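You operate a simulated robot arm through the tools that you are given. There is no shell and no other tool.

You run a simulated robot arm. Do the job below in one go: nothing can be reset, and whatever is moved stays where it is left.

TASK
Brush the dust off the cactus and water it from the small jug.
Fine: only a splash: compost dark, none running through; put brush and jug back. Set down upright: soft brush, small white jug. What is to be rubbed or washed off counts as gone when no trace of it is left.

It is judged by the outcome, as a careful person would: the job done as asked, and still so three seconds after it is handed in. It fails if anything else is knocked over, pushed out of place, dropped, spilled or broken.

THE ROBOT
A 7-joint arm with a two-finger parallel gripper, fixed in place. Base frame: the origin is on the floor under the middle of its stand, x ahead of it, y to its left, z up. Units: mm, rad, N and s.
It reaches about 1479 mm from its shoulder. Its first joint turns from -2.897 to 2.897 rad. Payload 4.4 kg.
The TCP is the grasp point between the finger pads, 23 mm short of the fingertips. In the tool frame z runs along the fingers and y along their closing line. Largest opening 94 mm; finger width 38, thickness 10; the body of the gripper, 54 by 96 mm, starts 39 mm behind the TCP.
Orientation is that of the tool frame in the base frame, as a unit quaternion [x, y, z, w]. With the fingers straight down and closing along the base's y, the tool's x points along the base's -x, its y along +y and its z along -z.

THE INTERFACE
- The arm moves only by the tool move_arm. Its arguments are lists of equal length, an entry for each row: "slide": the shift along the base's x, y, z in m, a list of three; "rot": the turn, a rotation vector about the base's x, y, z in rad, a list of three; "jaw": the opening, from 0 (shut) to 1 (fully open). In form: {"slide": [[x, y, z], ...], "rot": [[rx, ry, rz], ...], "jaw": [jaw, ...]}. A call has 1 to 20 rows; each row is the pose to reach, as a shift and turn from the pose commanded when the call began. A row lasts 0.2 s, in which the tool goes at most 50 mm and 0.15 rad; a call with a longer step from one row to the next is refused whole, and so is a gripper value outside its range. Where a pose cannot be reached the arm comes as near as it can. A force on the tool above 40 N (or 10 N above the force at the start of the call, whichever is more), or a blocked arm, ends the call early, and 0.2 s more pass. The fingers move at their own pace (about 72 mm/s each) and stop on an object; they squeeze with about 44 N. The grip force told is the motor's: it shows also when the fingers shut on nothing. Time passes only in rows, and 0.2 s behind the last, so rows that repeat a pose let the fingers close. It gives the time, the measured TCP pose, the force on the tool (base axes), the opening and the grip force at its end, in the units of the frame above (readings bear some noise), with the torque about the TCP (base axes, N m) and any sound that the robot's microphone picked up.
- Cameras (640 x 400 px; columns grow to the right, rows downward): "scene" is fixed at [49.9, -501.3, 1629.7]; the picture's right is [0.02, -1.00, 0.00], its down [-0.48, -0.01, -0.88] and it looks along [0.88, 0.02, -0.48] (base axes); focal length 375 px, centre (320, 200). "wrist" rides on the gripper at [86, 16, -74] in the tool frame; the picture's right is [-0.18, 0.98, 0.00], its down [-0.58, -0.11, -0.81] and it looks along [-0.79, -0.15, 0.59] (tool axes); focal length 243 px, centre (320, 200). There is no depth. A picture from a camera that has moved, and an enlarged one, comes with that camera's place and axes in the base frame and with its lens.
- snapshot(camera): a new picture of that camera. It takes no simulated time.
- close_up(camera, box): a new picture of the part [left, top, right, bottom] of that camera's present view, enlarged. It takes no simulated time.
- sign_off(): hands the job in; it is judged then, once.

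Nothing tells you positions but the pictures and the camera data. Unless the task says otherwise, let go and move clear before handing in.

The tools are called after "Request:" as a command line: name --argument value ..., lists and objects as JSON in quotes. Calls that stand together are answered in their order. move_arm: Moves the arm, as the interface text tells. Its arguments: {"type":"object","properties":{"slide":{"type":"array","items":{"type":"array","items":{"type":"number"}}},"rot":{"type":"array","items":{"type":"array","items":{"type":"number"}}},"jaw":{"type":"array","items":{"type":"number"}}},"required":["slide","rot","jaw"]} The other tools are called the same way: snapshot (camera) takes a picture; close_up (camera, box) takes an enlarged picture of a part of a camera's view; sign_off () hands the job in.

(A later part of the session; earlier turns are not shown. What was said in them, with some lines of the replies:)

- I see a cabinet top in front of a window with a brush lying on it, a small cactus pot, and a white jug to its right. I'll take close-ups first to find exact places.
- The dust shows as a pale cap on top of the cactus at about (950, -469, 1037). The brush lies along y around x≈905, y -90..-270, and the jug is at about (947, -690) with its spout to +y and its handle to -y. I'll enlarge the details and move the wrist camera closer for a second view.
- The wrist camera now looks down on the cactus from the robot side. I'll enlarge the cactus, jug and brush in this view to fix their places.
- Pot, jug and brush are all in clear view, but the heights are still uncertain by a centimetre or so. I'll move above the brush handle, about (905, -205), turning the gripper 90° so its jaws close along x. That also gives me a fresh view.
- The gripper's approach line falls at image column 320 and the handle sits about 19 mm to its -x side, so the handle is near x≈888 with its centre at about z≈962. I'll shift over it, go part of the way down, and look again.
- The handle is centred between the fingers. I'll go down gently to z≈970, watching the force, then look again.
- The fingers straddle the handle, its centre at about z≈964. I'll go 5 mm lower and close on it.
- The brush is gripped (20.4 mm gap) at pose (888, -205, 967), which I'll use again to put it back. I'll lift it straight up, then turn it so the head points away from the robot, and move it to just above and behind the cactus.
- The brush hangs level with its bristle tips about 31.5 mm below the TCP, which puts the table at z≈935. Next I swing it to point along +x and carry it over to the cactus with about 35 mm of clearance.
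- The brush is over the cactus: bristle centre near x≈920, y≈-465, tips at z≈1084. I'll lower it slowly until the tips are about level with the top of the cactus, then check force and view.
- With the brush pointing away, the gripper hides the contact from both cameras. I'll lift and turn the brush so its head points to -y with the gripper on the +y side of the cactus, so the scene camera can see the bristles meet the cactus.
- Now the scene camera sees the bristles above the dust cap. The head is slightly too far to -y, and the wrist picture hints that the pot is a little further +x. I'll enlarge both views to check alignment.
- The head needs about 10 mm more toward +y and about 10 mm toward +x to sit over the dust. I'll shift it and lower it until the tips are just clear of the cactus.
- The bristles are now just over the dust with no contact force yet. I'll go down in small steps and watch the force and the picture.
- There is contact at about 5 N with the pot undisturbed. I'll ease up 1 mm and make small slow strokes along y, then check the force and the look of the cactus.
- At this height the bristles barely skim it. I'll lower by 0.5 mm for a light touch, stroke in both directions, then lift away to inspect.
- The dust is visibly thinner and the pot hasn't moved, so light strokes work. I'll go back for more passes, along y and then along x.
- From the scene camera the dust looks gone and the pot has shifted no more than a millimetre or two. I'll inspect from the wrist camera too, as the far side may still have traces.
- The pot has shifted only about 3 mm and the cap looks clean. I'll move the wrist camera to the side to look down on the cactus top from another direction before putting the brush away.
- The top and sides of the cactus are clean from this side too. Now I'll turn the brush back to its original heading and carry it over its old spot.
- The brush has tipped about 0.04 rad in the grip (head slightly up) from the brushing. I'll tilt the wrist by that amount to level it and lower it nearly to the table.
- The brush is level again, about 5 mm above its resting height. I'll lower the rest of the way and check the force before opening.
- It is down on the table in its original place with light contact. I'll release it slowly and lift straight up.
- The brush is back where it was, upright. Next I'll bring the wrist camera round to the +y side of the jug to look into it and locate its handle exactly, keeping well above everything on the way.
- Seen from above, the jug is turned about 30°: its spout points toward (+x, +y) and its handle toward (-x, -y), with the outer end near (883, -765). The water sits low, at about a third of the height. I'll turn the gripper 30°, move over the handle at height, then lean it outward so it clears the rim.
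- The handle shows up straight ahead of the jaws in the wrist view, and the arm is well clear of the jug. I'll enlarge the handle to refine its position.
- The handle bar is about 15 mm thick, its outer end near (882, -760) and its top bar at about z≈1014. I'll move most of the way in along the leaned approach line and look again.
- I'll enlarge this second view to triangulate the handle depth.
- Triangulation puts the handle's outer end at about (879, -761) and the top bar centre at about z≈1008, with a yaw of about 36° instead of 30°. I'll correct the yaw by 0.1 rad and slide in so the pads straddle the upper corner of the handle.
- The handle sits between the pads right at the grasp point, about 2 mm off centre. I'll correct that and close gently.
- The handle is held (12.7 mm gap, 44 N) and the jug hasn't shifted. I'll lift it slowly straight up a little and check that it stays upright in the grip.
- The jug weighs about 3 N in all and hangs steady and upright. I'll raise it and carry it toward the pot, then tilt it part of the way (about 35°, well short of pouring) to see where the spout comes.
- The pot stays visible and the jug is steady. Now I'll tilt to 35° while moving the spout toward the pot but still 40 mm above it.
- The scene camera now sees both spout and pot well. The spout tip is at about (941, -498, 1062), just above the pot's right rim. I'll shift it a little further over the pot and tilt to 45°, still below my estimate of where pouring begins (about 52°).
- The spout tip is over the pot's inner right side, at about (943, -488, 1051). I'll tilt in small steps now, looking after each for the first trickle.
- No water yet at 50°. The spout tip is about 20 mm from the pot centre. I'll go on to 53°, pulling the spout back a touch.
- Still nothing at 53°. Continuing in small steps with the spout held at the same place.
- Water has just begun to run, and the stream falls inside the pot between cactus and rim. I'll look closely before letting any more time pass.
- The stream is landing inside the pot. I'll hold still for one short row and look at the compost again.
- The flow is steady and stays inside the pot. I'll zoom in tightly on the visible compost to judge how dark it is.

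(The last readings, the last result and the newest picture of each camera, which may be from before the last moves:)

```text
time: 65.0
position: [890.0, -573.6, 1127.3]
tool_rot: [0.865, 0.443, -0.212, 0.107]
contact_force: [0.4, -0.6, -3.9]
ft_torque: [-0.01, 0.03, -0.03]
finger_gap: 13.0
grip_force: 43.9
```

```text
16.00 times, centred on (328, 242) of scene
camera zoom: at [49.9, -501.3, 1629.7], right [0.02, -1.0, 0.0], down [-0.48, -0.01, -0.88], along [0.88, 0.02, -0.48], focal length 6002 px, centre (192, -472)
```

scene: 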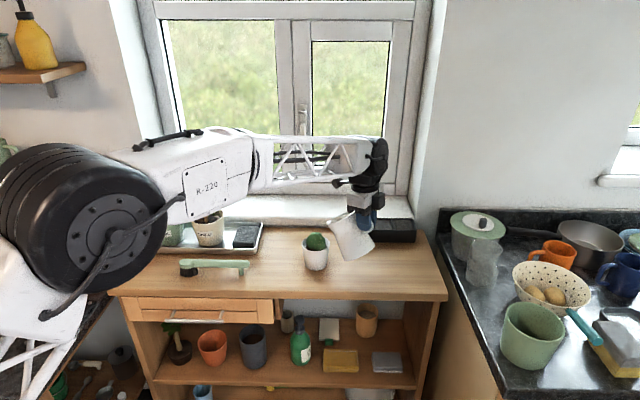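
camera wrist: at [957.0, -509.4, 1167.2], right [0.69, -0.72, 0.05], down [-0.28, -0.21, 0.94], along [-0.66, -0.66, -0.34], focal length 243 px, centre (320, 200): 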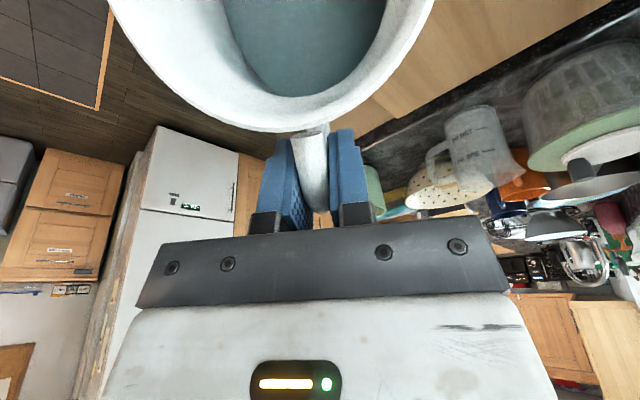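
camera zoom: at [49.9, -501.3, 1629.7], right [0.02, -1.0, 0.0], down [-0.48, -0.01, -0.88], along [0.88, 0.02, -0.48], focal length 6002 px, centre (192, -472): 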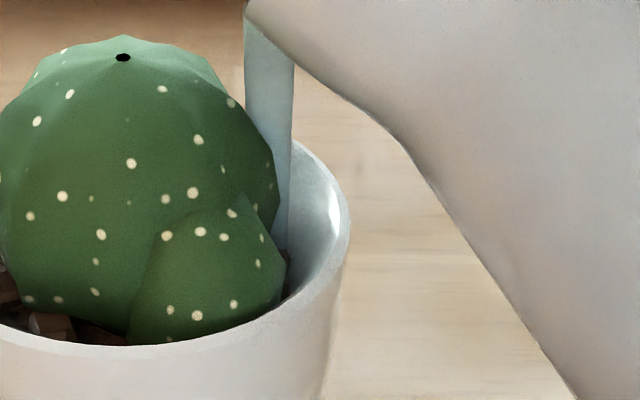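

The compost looks brown, only slightly wet, and I don't want to overdo it. I'll tip the jug back to stop the flow, keeping the spout over the pot, and then judge.

Request:
move_arm --slide '[[-0.005, -0.0068, -0.01], [-0.0088, -0.0121, -0.0179]]' --rot '[[0.0777, -0.0565, 0], [0.1412, -0.1026, 0]]' --jaw '[0, 0]'

Request:
close_up --camera "scene" --box '[290, 200, 386, 260]'

Request:
close_up --camera "scene" --box '[303, 240, 319, 250]'

Request:
close_up --camera "scene" --box '[320, 237, 336, 247]'

```text
time: 65.6
position: [881.9, -586.7, 1110.5]
tool_rot: [0.88, 0.45, -0.135, 0.069]
contact_force: [-0.5, -0.3, -1.7]
ft_torque: [-0.03, 0.01, 0.01]
finger_gap: 12.7
grip_force: 44.3
```

```text
6.67 times, centred on (338, 230) of scene
camera zoom: at [49.9, -501.3, 1629.7], right [0.02, -1.0, 0.0], down [-0.48, -0.01, -0.88], along [0.88, 0.02, -0.48], focal length 2501 px, centre (200, 0)
```

zoom: 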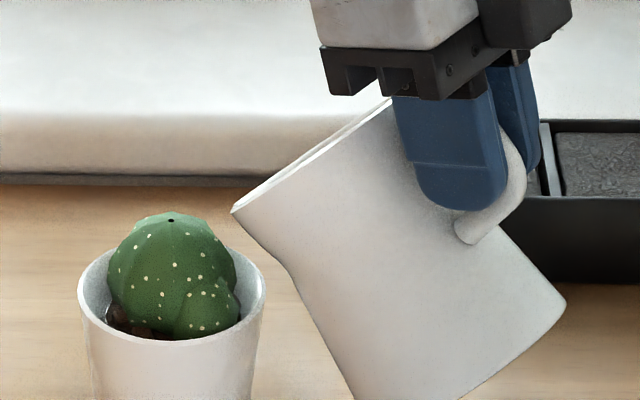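

```text
16.00 times, centred on (311, 245) of scene
camera zoom: at [49.9, -501.3, 1629.7], right [0.02, -1.0, 0.0], down [-0.48, -0.01, -0.88], along [0.88, 0.02, -0.48], focal length 6002 px, centre (464, -520)
```

zoom: 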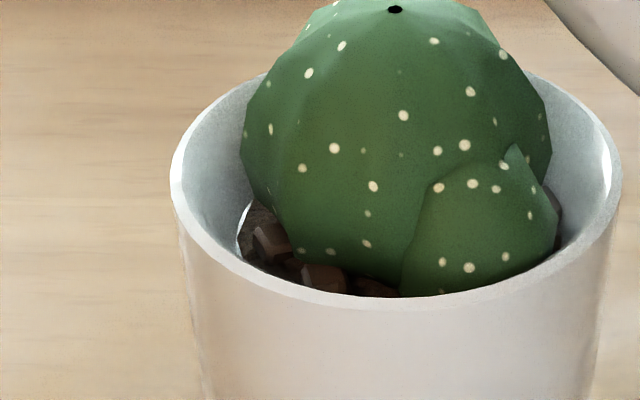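

```text
16.00 times, centred on (328, 242) of scene
camera zoom: at [49.9, -501.3, 1629.7], right [0.02, -1.0, 0.0], down [-0.48, -0.01, -0.88], along [0.88, 0.02, -0.48], focal length 6002 px, centre (192, -472)
```

zoom: 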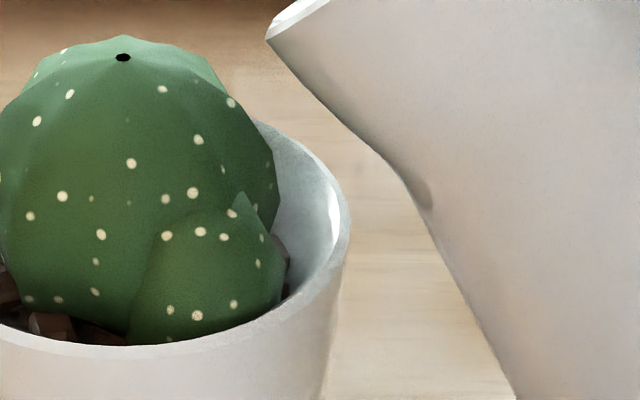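

The flow has stopped cleanly and nothing is on the table. I'll take the same crop as before pouring, to compare the compost colour.

Request:
close_up --camera "scene" --box '[296, 225, 336, 250]'

Request:
close_up --camera "scene" --box '[306, 243, 314, 248]'

Request:
close_up --camera "scene" --box '[296, 240, 340, 275]'

```text
16.00 times, centred on (316, 238) of scene
camera zoom: at [49.9, -501.3, 1629.7], right [0.02, -1.0, 0.0], down [-0.48, -0.01, -0.88], along [0.88, 0.02, -0.48], focal length 6002 px, centre (384, -400)
```

zoom: 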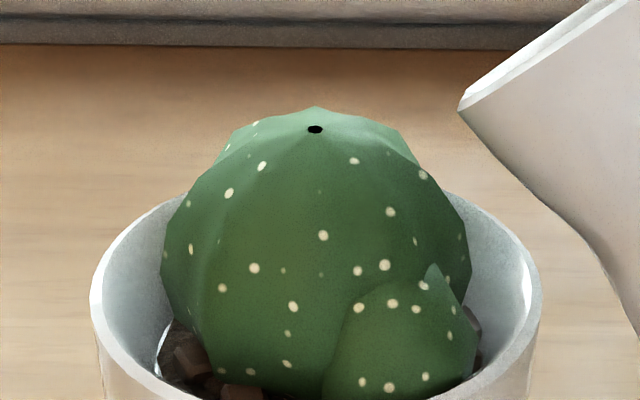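

```text
16.00 times, centred on (310, 246) of scene
camera zoom: at [49.9, -501.3, 1629.7], right [0.02, -1.0, 0.0], down [-0.48, -0.01, -0.88], along [0.88, 0.02, -0.48], focal length 6002 px, centre (480, -528)
```

zoom: 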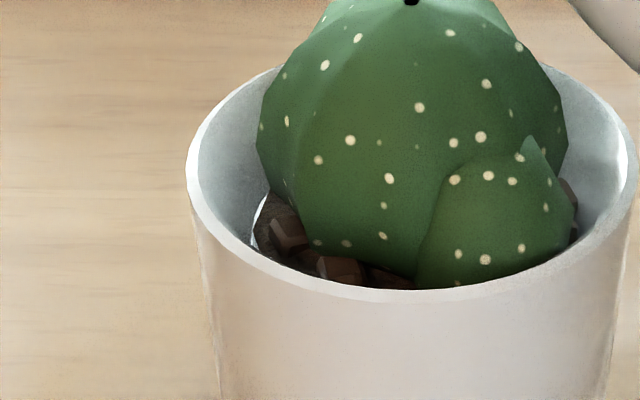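

```text
11.43 times, centred on (318, 258) of scene
camera zoom: at [49.9, -501.3, 1629.7], right [0.02, -1.0, 0.0], down [-0.48, -0.01, -0.88], along [0.88, 0.02, -0.48], focal length 4287 px, centre (343, -457)
```

zoom: 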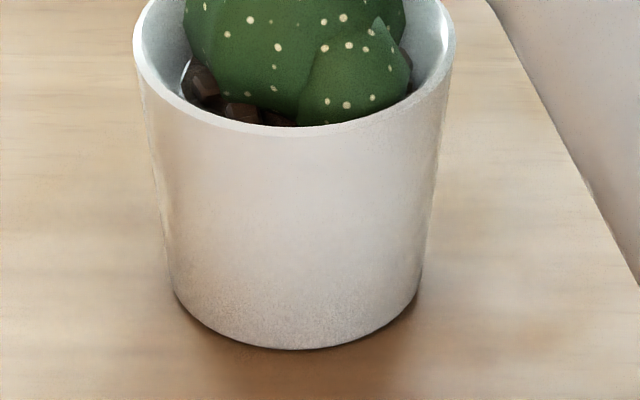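

The compost looks much the same as before so far. I'll wait a second for the water to soak in and compare again.

Request:
move_arm --slide '[[0, 0, 0], [0, 0, 0], [0, 0, 0], [0, 0, 0], [0, 0, 0]]' --rot '[[0, 0, 0], [0, 0, 0], [0, 0, 0], [0, 0, 0], [0, 0, 0]]' --jaw '[0, 0, 0, 0, 0]'

Request:
close_up --camera "scene" --box '[306, 243, 314, 248]'

Request:
close_up --camera "scene" --box '[280, 200, 440, 300]'

```text
time: 66.8
position: [880.5, -585.8, 1109.1]
tool_rot: [0.88, 0.45, -0.136, 0.068]
contact_force: [0.1, 0.6, -2.3]
ft_torque: [-0.02, 0.0, 0.0]
finger_gap: 12.9
grip_force: 44.0
```

```text
16.00 times, centred on (310, 246) of scene
camera zoom: at [49.9, -501.3, 1629.7], right [0.02, -1.0, 0.0], down [-0.48, -0.01, -0.88], along [0.88, 0.02, -0.48], focal length 6002 px, centre (480, -528)
```

zoom: 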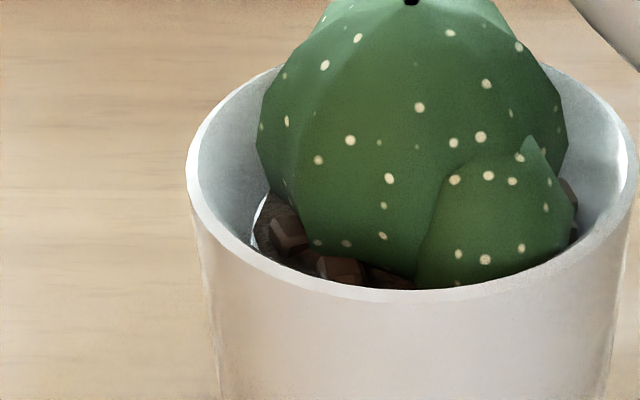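

```text
4.00 times, centred on (360, 250) of scene
camera zoom: at [49.9, -501.3, 1629.7], right [0.02, -1.0, 0.0], down [-0.48, -0.01, -0.88], along [0.88, 0.02, -0.48], focal length 1501 px, centre (160, 0)
```

zoom: 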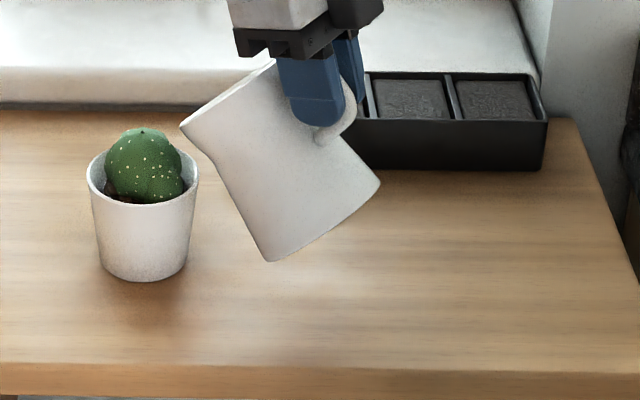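

There's no sign of run-through and the compost isn't clearly dark yet; I estimate only 10 ml or so went in. I'll give one more short splash, stopping to look with the stream running.

Request:
move_arm --slide '[[0.0045, 0.006, 0.009], [0.0088, 0.0121, 0.0179], [0.0103, 0.0141, 0.0203]]' --rot '[[-0.0809, 0.0588, 0], [-0.1412, 0.1026, 0], [-0.1624, 0.118, 0]]' --jaw '[0, 0, 0]'

Request:
close_up --camera "scene" --box '[290, 200, 386, 260]'

Request:
close_up --camera "scene" --box '[306, 243, 314, 248]'

```text
time: 67.6
position: [891.9, -572.1, 1130.0]
tool_rot: [0.862, 0.441, -0.223, 0.111]
contact_force: [-0.3, 0.5, -2.4]
ft_torque: [-0.02, 0.02, -0.03]
finger_gap: 12.7
grip_force: 44.3
```

```text
6.67 times, centred on (338, 230) of scene
camera zoom: at [49.9, -501.3, 1629.7], right [0.02, -1.0, 0.0], down [-0.48, -0.01, -0.88], along [0.88, 0.02, -0.48], focal length 2501 px, centre (200, 0)
```

zoom: 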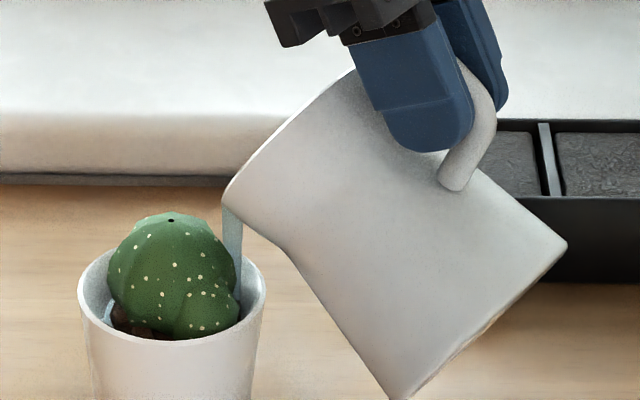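

```text
16.00 times, centred on (310, 246) of scene
camera zoom: at [49.9, -501.3, 1629.7], right [0.02, -1.0, 0.0], down [-0.48, -0.01, -0.88], along [0.88, 0.02, -0.48], focal length 6002 px, centre (480, -528)
```

zoom: 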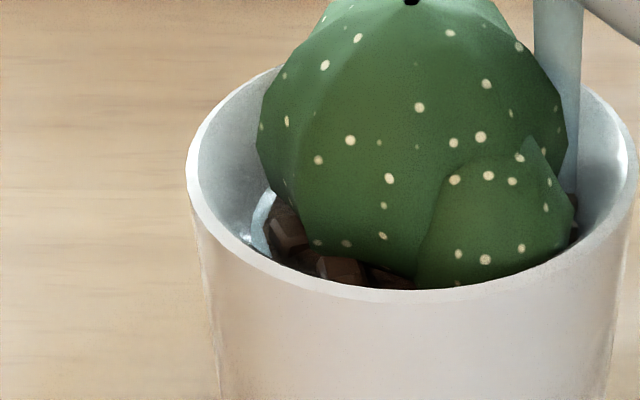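

The stream again lands in the pot, with a little water briefly pooling on the compost before it soaks in. I'll stop the flow now and let it soak.

Request:
move_arm --slide '[[-0.0065, -0.0088, -0.0124], [-0.0103, -0.0141, -0.0203], [-0.0103, -0.0141, -0.0203]]' --rot '[[0.1, -0.0727, 0], [0.1624, -0.118, 0], [0.1624, -0.118, 0]]' --jaw '[0, 0, 0]'

Request:
close_up --camera "scene" --box '[306, 243, 314, 248]'

Request:
close_up --camera "scene" --box '[280, 200, 440, 300]'

```text
time: 68.4
position: [881.6, -586.3, 1110.9]
tool_rot: [0.88, 0.45, -0.134, 0.067]
contact_force: [-0.2, 0.6, -1.9]
ft_torque: [-0.05, 0.04, -0.02]
finger_gap: 12.9
grip_force: 43.9
```

```text
16.00 times, centred on (310, 246) of scene
camera zoom: at [49.9, -501.3, 1629.7], right [0.02, -1.0, 0.0], down [-0.48, -0.01, -0.88], along [0.88, 0.02, -0.48], focal length 6002 px, centre (480, -528)
```

zoom: 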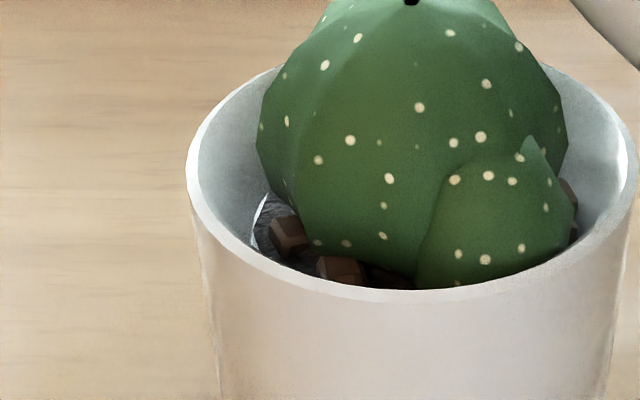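

```text
4.00 times, centred on (360, 250) of scene
camera zoom: at [49.9, -501.3, 1629.7], right [0.02, -1.0, 0.0], down [-0.48, -0.01, -0.88], along [0.88, 0.02, -0.48], focal length 1501 px, centre (160, 0)
```

zoom: 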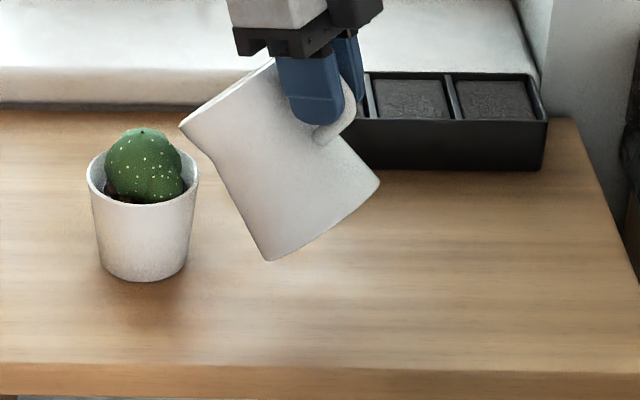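

The soil between the chips now looks dark grey where it was brown before, and the table and pot base are dry. I'll look once more at both sides of the pot before putting the jug back.

Request:
close_up --camera "scene" --box '[303, 240, 319, 250]'

Request:
close_up --camera "scene" --box '[320, 237, 336, 247]'

Request:
close_up --camera "scene" --box '[190, 205, 230, 230]'

```text
16.00 times, centred on (311, 245) of scene
camera zoom: at [49.9, -501.3, 1629.7], right [0.02, -1.0, 0.0], down [-0.48, -0.01, -0.88], along [0.88, 0.02, -0.48], focal length 6002 px, centre (464, -520)
```

zoom: 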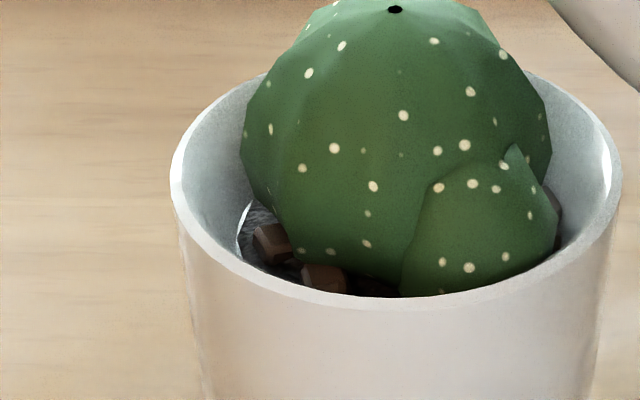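

```text
16.00 times, centred on (328, 242) of scene
camera zoom: at [49.9, -501.3, 1629.7], right [0.02, -1.0, 0.0], down [-0.48, -0.01, -0.88], along [0.88, 0.02, -0.48], focal length 6002 px, centre (192, -472)
```

zoom: 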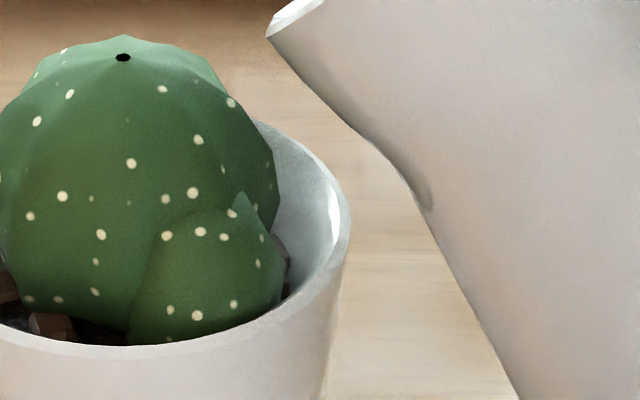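

```text
16.00 times, centred on (210, 218) of scene
camera zoom: at [49.9, -501.3, 1629.7], right [0.02, -1.0, 0.0], down [-0.48, -0.01, -0.88], along [0.88, 0.02, -0.48], focal length 6002 px, centre (2080, -80)
```

zoom: 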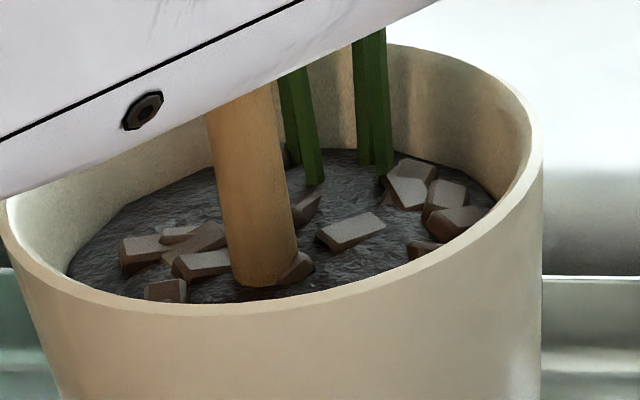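

The soil in the cactus pot now matches the moist dark grey of the chilli pot, with no water under the pot. I'll bring the jug upright again while backing away from the pot.

Request:
move_arm --slide '[[-0.001, -0.008, 0.001], [-0.002, -0.016, 0.0015], [-0.003, -0.024, 0.002], [-0.004, -0.032, 0.003], [-0.005, -0.04, 0.0035], [-0.006, -0.049, 0.004], [-0.0065, -0.057, 0.005], [-0.0075, -0.065, 0.0055], [-0.0085, -0.0731, 0.0063]]' --rot '[[0.0722, -0.0525, 0], [0.1444, -0.1049, 0], [0.2165, -0.1574, 0], [0.2887, -0.2099, 0], [0.3609, -0.2623, 0], [0.4331, -0.3148, 0], [0.5052, -0.3673, 0], [0.5774, -0.4197, 0], [0.6496, -0.4722, 0]]' --jaw '[0, 0, 0, 0, 0, 0, 0, 0, 0]'

Request:
move_arm --slide '[[0.002, -0.015, -0.01], [0.004, -0.03, -0.02], [0.006, -0.045, -0.03], [0.009, -0.06, -0.042], [0.011, -0.075, -0.055], [0.0136, -0.0888, -0.07]]' --rot '[[0, 0, 0], [0, 0, 0], [0, 0, 0], [0, 0, 0], [0, 0, 0], [0, 0, 0]]' --jaw '[0, 0, 0, 0, 0, 0]'

Request:
close_up --camera "scene" --box '[350, 200, 446, 275]'

Request:
snapshot --camera "wrist"

```text
time: 70.4
position: [874.0, -659.0, 1115.9]
tool_rot: [0.862, 0.442, 0.221, -0.112]
contact_force: [-0.3, 0.2, -2.0]
ft_torque: [-0.11, 0.11, 0.03]
finger_gap: 12.6
grip_force: 44.5
```

```text
time: 71.8
position: [887.8, -747.4, 1046.4]
tool_rot: [0.862, 0.441, 0.22, -0.113]
contact_force: [-0.5, -0.5, -2.0]
ft_torque: [-0.1, 0.13, -0.01]
finger_gap: 12.9
grip_force: 44.0
```

```text
5.33 times, centred on (398, 238) of scene
camera zoom: at [49.9, -501.3, 1629.7], right [0.02, -1.0, 0.0], down [-0.48, -0.01, -0.88], along [0.88, 0.02, -0.48], focal length 2001 px, centre (-96, 0)
```

zoom: 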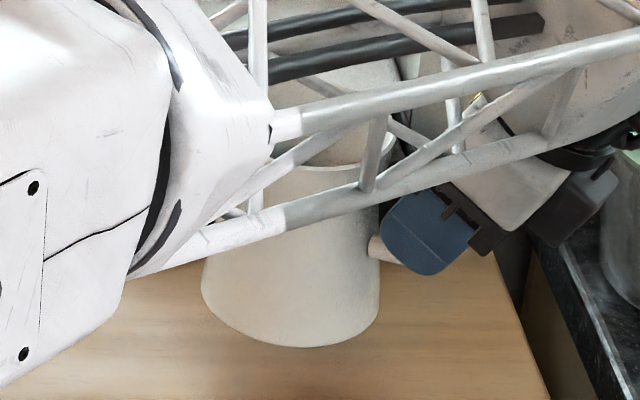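

```text
taken
camera wrist: at [922.6, -725.6, 1152.9], right [0.7, -0.71, -0.09], down [-0.61, -0.66, 0.43], along [-0.36, -0.25, -0.9], focal length 243 px, centre (320, 200)
```

wrist: 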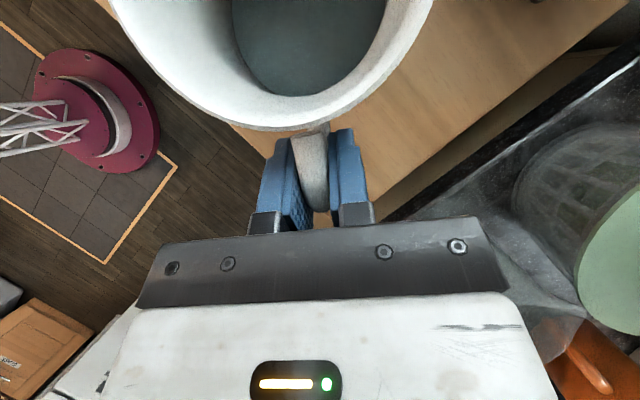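

The jug is upright over its old spot, about 46 mm up. I'll lower it slowly, with the last few millimetres in small steps.

Request:
move_arm --slide '[[0, 0, -0.01], [0, 0, -0.02], [0, 0, -0.03], [0, 0, -0.037], [0, 0, -0.041], [0, 0, -0.043]]' --rot '[[0, 0, 0], [0, 0, 0], [0, 0, 0], [0, 0, 0], [0, 0, 0], [0, 0, 0]]' --jaw '[0, 0, 0, 0, 0, 0]'

Request:
close_up --camera "scene" --box '[360, 210, 456, 285]'

```text
time: 73.2
position: [887.3, -748.7, 1002.7]
tool_rot: [0.862, 0.441, 0.22, -0.113]
contact_force: [-0.3, 0.5, -2.6]
ft_torque: [-0.17, 0.08, -0.02]
finger_gap: 12.9
grip_force: 44.2
```

```text
5.33 times, centred on (408, 248) of scene
camera zoom: at [49.9, -501.3, 1629.7], right [0.02, -1.0, 0.0], down [-0.48, -0.01, -0.88], along [0.88, 0.02, -0.48], focal length 2001 px, centre (-149, -53)
```

zoom: 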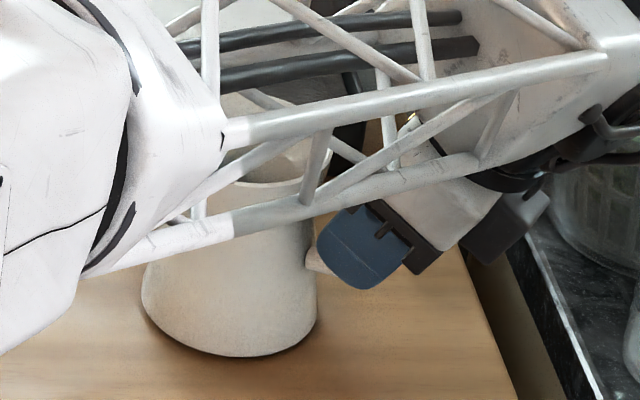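

About 3 mm to go. I'll lower in 1 mm steps.

Request:
move_arm --slide '[[0, 0, -0.001], [0, 0, -0.002], [0, 0, -0.003]]' --rot '[[0, 0, 0], [0, 0, 0], [0, 0, 0]]' --jaw '[0, 0, 0]'

Request:
close_up --camera "scene" --box '[360, 210, 456, 285]'

```text
time: 74.0
position: [886.6, -747.9, 1000.2]
tool_rot: [0.862, 0.442, 0.22, -0.112]
contact_force: [-0.1, 0.9, 3.2]
ft_torque: [0.36, -0.19, 0.03]
finger_gap: 12.7
grip_force: 44.2
```

```text
5.33 times, centred on (408, 248) of scene
camera zoom: at [49.9, -501.3, 1629.7], right [0.02, -1.0, 0.0], down [-0.48, -0.01, -0.88], along [0.88, 0.02, -0.48], focal length 2001 px, centre (-149, -53)
```

zoom: 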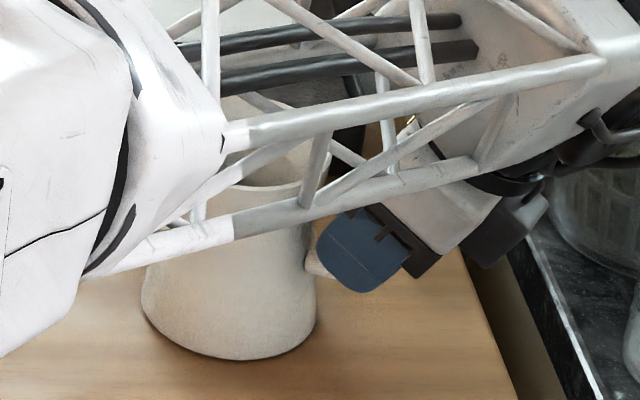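

The jug is resting on the table. I'll open the fingers and withdraw along the approach line.

Request:
move_arm --slide '[[0, 0, 0.0005], [0, 0, 0.0005], [0, 0, 0.0005], [0, 0, 0.0005], [0, 0, 0.0005], [0, 0, 0.0005]]' --rot '[[0, 0, 0], [0, 0, 0], [0, 0, 0], [0, 0, 0], [0, 0, 0], [0, 0, 0]]' --jaw '[0.2, 0.35, 0.6, 0.8, 1, 1]'

Request:
snapshot --camera "wrist"

```text
time: 75.4
position: [886.0, -747.3, 1000.7]
tool_rot: [0.863, 0.441, 0.22, -0.112]
contact_force: [-0.2, -0.1, 0.4]
ft_torque: [-0.02, 0.0, -0.01]
finger_gap: 94.1
grip_force: 0.1
```

```text
taken
camera wrist: at [922.6, -725.9, 1107.9], right [0.7, -0.71, -0.09], down [-0.61, -0.66, 0.43], along [-0.36, -0.25, -0.9], focal length 243 px, centre (320, 200)
```

wrist: 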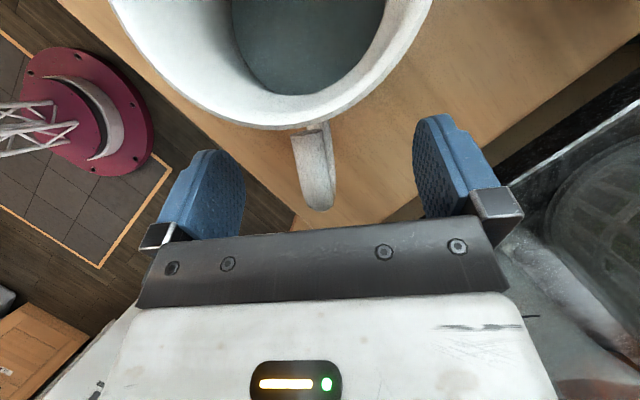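

The fingers are clear of the handle and the jug stands upright. I'll withdraw along the approach line and then straighten the wrist well above everything.

Request:
move_arm --slide '[[-0.003, -0.004, 0.009], [-0.009, -0.012, 0.026], [-0.017, -0.023, 0.053], [-0.025, -0.035, 0.079], [-0.034, -0.047, 0.105], [-0.034, -0.047, 0.14], [-0.034, -0.047, 0.18], [-0.034, -0.04, 0.2]]' --rot '[[0, 0, 0], [0, 0, 0], [0, 0, 0], [0, 0, 0], [0, 0, 0], [-0.1, 0.073, 0], [-0.2, 0.146, 0], [-0.3, 0.218, 0]]' --jaw '[1, 1, 1, 1, 1, 1, 1, 1]'

Request:
snapshot --camera "scene"

Request:
snapshot --camera "wrist"

```text
time: 77.2
position: [853.1, -788.2, 1201.3]
tool_rot: [0.889, 0.454, 0.057, -0.029]
contact_force: [-0.4, 0.2, -1.4]
ft_torque: [0.04, 0.01, 0.01]
finger_gap: 94.0
grip_force: 0.0
```

```text
taken
```

scene: 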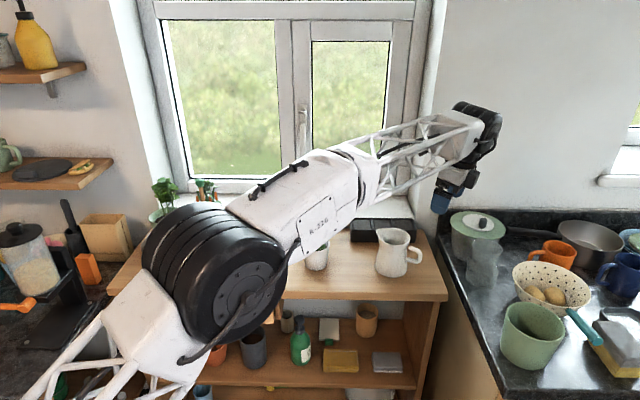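

```text
taken
camera wrist: at [911.1, -737.8, 1286.2], right [0.69, -0.72, -0.03], down [-0.48, -0.49, 0.73], along [-0.54, -0.49, -0.69], focal length 243 px, centre (320, 200)
```

wrist: 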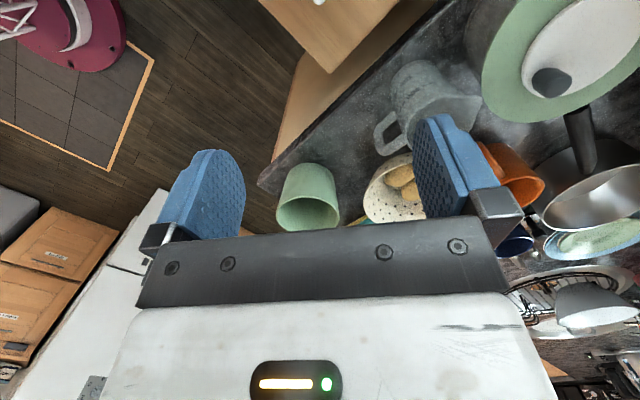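

Jug and brush are both back in place. I'll straighten the wrist and take the camera back to the earlier viewpoint over the cactus, to compare the compost and check the cactus for traces of dust.

Request:
move_arm --slide '[[0, 0.01, 0], [0, 0.02, 0]]' --rot '[[-0.052, 0.038, 0], [-0.104, 0.0755, 0]]' --jaw '[1, 1]'

Request:
move_arm --slide '[[0, 0.036, 0], [0, 0.073, 0], [0, 0.11, 0], [-0.001, 0.146, 0], [-0.001, 0.183, 0], [-0.001, 0.219, 0], [-0.002, 0.256, 0], [-0.002, 0.292, -0.01], [-0.002, 0.329, -0.02], [-0.002, 0.365, -0.03], [-0.0026, 0.402, -0.035], [-0.0026, 0.438, -0.04]]' --rot '[[0, 0, 0.052], [0, 0, 0.104], [0, 0, 0.156], [0, 0, 0.208], [0, 0, 0.26], [0, 0, 0.312], [0, 0, 0.364], [0, 0, 0.416], [0, 0, 0.468], [0, 0, 0.52], [0, 0, 0.572], [0, 0, 0.624]]' --jaw '[1, 1, 1, 1, 1, 1, 1, 1, 1, 1, 1, 1]'

Request:
snapshot --camera "wrist"

Request:
close_up --camera "wrist" --box '[380, 80, 476, 180]'

Request:
snapshot --camera "scene"

```text
time: 77.8
position: [854.2, -768.5, 1199.2]
tool_rot: [0.89, 0.455, 0.0, -0.001]
contact_force: [0.0, 0.5, 0.0]
ft_torque: [0.03, -0.01, 0.0]
finger_gap: 94.1
grip_force: 0.0
```

```text
time: 80.4
position: [848.3, -332.3, 1159.3]
tool_rot: [0.707, 0.707, -0.001, -0.001]
contact_force: [0.0, 0.7, 0.3]
ft_torque: [-0.02, 0.02, 0.01]
finger_gap: 94.0
grip_force: 0.0
```

```text
taken
camera wrist: at [863.6, -245.8, 1234.6], right [0.98, -0.18, 0.0], down [-0.11, -0.58, 0.81], along [-0.15, -0.79, -0.59], focal length 243 px, centre (320, 200)
```

wrist: 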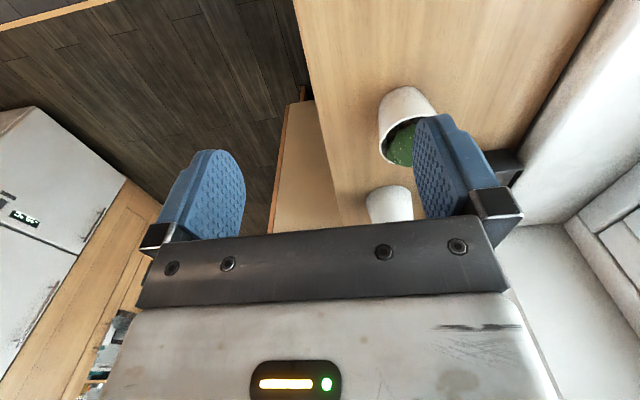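

```text
4.00 times, centred on (428, 130) of wrist
camera zoom: at [863.6, -245.8, 1234.6], right [0.98, -0.18, 0.0], down [-0.11, -0.58, 0.81], along [-0.15, -0.79, -0.59], focal length 970 px, centre (-112, 480)
```

zoom: 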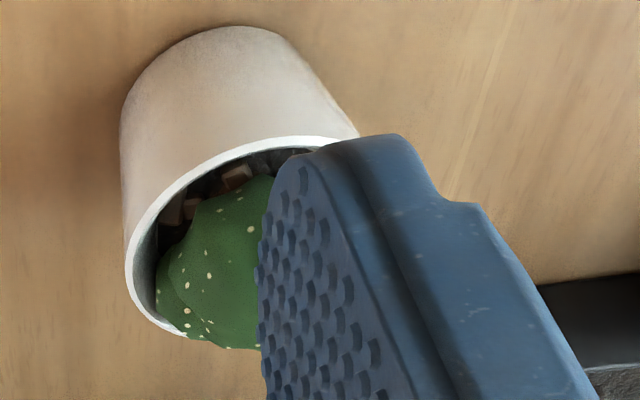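

```text
taken
```

scene: 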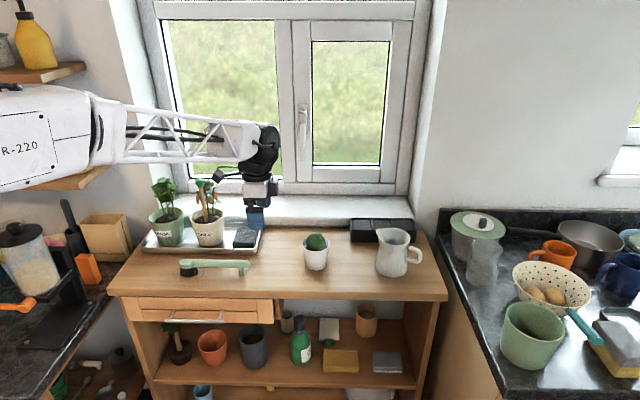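

The open finger hides part of the cactus. I'll shift 85 mm in +x so the cactus sits between the fingers.

Request:
move_arm --slide '[[0.03, 0, 0], [0.06, 0, 0], [0.085, 0, 0]]' --rot '[[0, 0, 0], [0, 0, 0], [0, 0, 0]]' --jaw '[1, 1, 1]'

Request:
close_up --camera "wrist" --box '[280, 80, 408, 180]'

Request:
close_up --camera "scene" --box '[306, 243, 314, 248]'

Request:
close_up --camera "scene" --box '[280, 200, 440, 300]'

```text
time: 81.2
position: [934.4, -331.2, 1159.3]
tool_rot: [0.708, 0.706, -0.001, -0.001]
contact_force: [0.4, 0.4, 1.0]
ft_torque: [0.02, 0.02, -0.01]
finger_gap: 93.8
grip_force: 0.0
```

```text
4.00 times, centred on (344, 130) of wrist
camera zoom: at [950.6, -245.2, 1233.9], right [0.98, -0.19, 0.0], down [-0.11, -0.58, 0.81], along [-0.15, -0.79, -0.59], focal length 970 px, centre (224, 480)
```

zoom: 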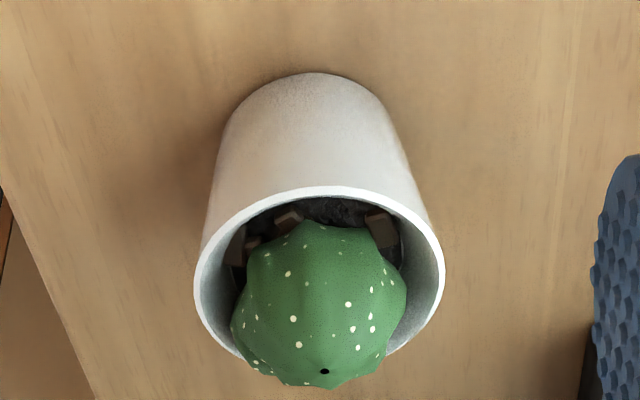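

```text
16.00 times, centred on (310, 246) of scene
camera zoom: at [49.9, -501.3, 1629.7], right [0.02, -1.0, 0.0], down [-0.48, -0.01, -0.88], along [0.88, 0.02, -0.48], focal length 6002 px, centre (480, -528)
```

zoom: 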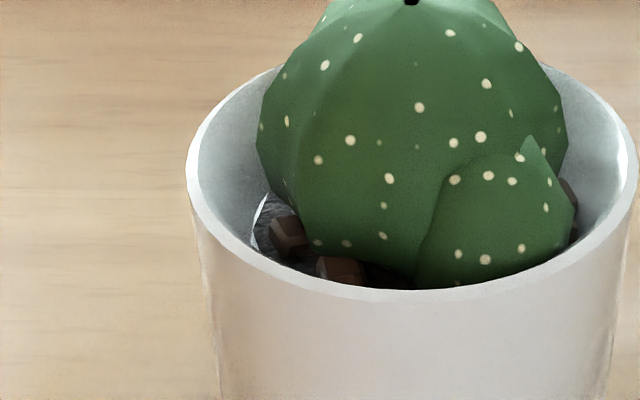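

```text
4.00 times, centred on (360, 250) of scene
camera zoom: at [49.9, -501.3, 1629.7], right [0.02, -1.0, 0.0], down [-0.48, -0.01, -0.88], along [0.88, 0.02, -0.48], focal length 1501 px, centre (160, 0)
```

zoom: 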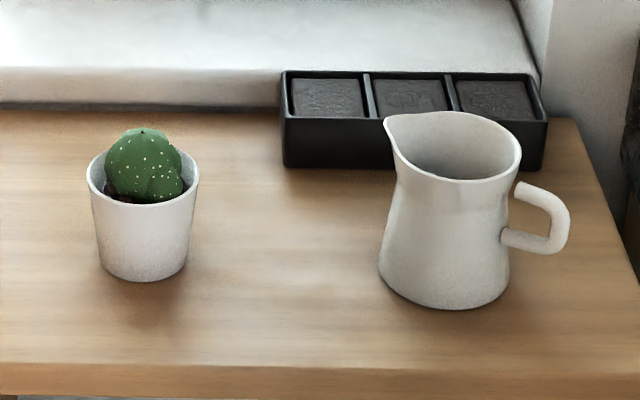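

The soil around the cactus now looks dark from above, and the jug is back in place. One tighter view of the compost and the cactus top to be sure.

Request:
close_up --camera "wrist" --box '[320, 120, 400, 180]'

Request:
close_up --camera "scene" --box '[308, 228, 324, 238]'

Request:
close_up --camera "scene" --box '[296, 240, 340, 275]'

Request:
close_up --camera "scene" --box '[170, 210, 290, 285]'

```text
6.67 times, centred on (360, 150) of wrist
camera zoom: at [950.6, -245.2, 1233.9], right [0.98, -0.19, 0.0], down [-0.11, -0.58, 0.81], along [-0.15, -0.79, -0.59], focal length 1618 px, centre (53, 533)
```

zoom: 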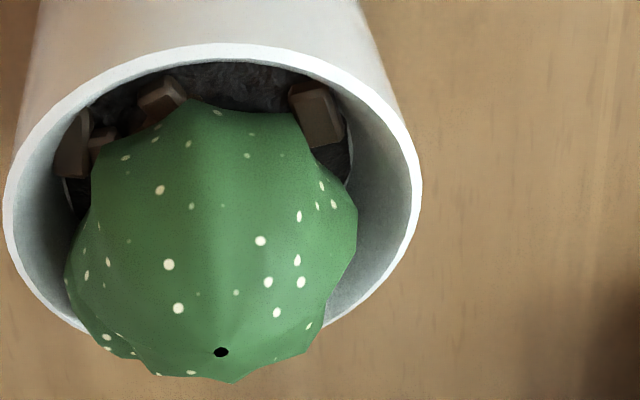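

```text
16.00 times, centred on (316, 233) of scene
camera zoom: at [49.9, -501.3, 1629.7], right [0.02, -1.0, 0.0], down [-0.48, -0.01, -0.88], along [0.88, 0.02, -0.48], focal length 6002 px, centre (384, -328)
```

zoom: 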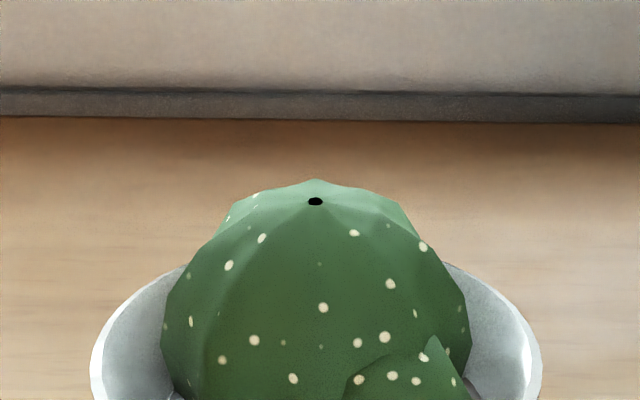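

```text
11.43 times, centred on (318, 258) of scene
camera zoom: at [49.9, -501.3, 1629.7], right [0.02, -1.0, 0.0], down [-0.48, -0.01, -0.88], along [0.88, 0.02, -0.48], focal length 4287 px, centre (343, -457)
```

zoom: 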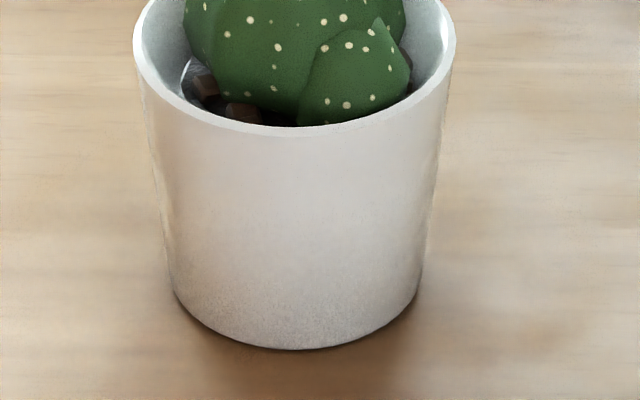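

```text
5.33 times, centred on (230, 248) of scene
camera zoom: at [49.9, -501.3, 1629.7], right [0.02, -1.0, 0.0], down [-0.48, -0.01, -0.88], along [0.88, 0.02, -0.48], focal length 2001 px, centre (800, -53)
```

zoom: 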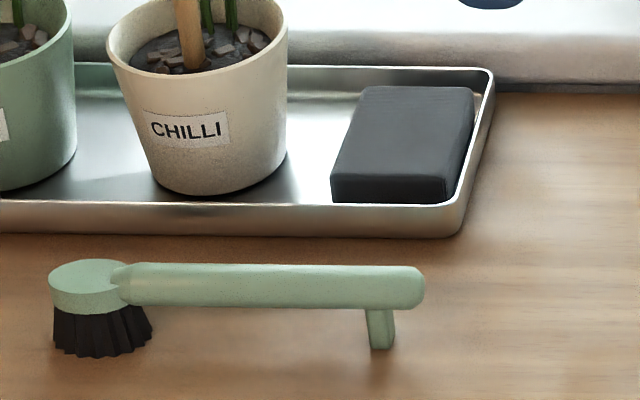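

The compost is dark with nothing running out underneath. The cactus is clean from both viewpoints, and brush and jug stand where they were. I'll lift the empty gripper well clear and take a last overall look.

Request:
move_arm --slide '[[0, 0, 0.04], [-0.02, 0.01, 0.08], [-0.05, 0.02, 0.12], [-0.08, 0.03, 0.16], [-0.11, 0.04, 0.2]]' --rot '[[0, 0, 0], [0, 0, 0], [0, 0, 0], [0, 0, 0], [0, 0, 0]]' --jaw '[1, 1, 1, 1, 1]'

Request:
snapshot --camera "scene"

Request:
close_up --camera "scene" --box '[120, 180, 440, 300]'

```text
refused: row 3 steps farther than a row can; nothing moved
```

```text
taken
```

scene: 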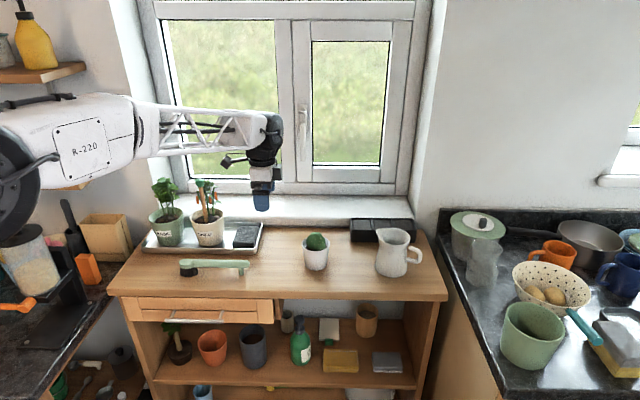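

```text
2.00 times, centred on (280, 240) of scene
camera zoom: at [49.9, -501.3, 1629.7], right [0.02, -1.0, 0.0], down [-0.48, -0.01, -0.88], along [0.88, 0.02, -0.48], focal length 750 px, centre (400, 120)
```

zoom: 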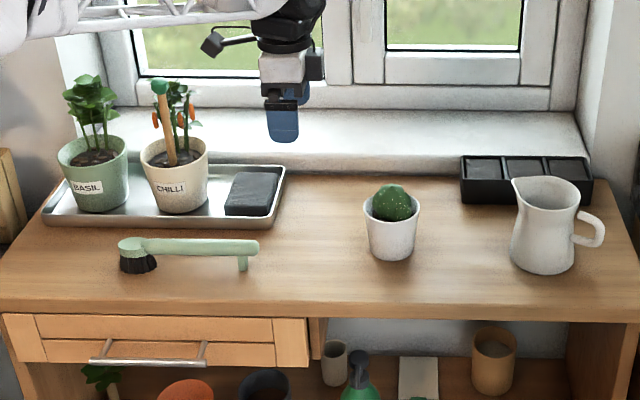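

That move was refused because one step was too long, so nothing moved. Everything on the cabinet is in order, and I'll lift clear with shorter steps.

Request:
move_arm --slide '[[0, 0, 0.03], [-0.01, 0, 0.065], [-0.025, 0, 0.1], [-0.04, 0, 0.135], [-0.055, 0, 0.17], [-0.07, 0, 0.2], [-0.07, 0, 0.2], [-0.07, 0, 0.2]]' --rot '[[0, 0, 0], [0, 0, 0], [0, 0, 0], [0, 0, 0], [0, 0, 0], [0, 0, 0], [0, 0, 0], [0, 0, 0]]' --jaw '[1, 1, 1, 1, 1, 1, 1, 1]'

Request:
close_up --camera "scene" --box '[120, 180, 440, 300]'

Request:
close_up --camera "scene" --box '[296, 225, 340, 275]'

```text
time: 83.0
position: [866.3, -331.4, 1361.1]
tool_rot: [0.707, 0.707, -0.001, -0.001]
contact_force: [0.2, 0.1, 0.1]
ft_torque: [-0.01, -0.04, 0.0]
finger_gap: 94.0
grip_force: 0.0
```

```text
2.00 times, centred on (280, 240) of scene
camera zoom: at [49.9, -501.3, 1629.7], right [0.02, -1.0, 0.0], down [-0.48, -0.01, -0.88], along [0.88, 0.02, -0.48], focal length 750 px, centre (400, 120)
```

zoom: 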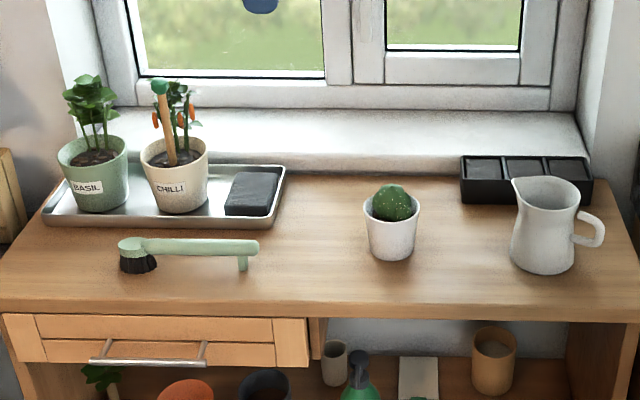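

```text
8.00 times, centred on (318, 250) of scene
camera zoom: at [49.9, -501.3, 1629.7], right [0.02, -1.0, 0.0], down [-0.48, -0.01, -0.88], along [0.88, 0.02, -0.48], focal length 3001 px, centre (336, -200)
```

zoom: 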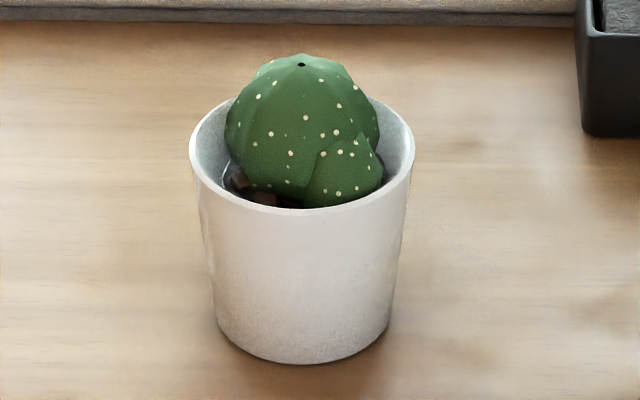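

The cactus is free of dust, its compost is dark, and the table under the pot is dry. The brush and jug stand upright in their places and the gripper is empty and clear, so I'm handing the job in.

Request:
sign_off

```text
The job is handed in.
```

The cactus is brushed clean and watered, and I've handed the job in. The result of the judging hasn't come back.

- **Dust:** no trace was left on the cactus, seen from the fixed camera and from above on its left side. I had no view from the window side.
- **Water:** I gave two short splashes from the jug. The compost went from brown to dark grey, like the chilli's. Nothing ran through or spilled, and the table around the pot was dry.
- **Brush and jug:** both are back in their original places, standing upright.
- **Pot:** brushing pushed it about 3 mm toward the window. Nothing else was disturbed.
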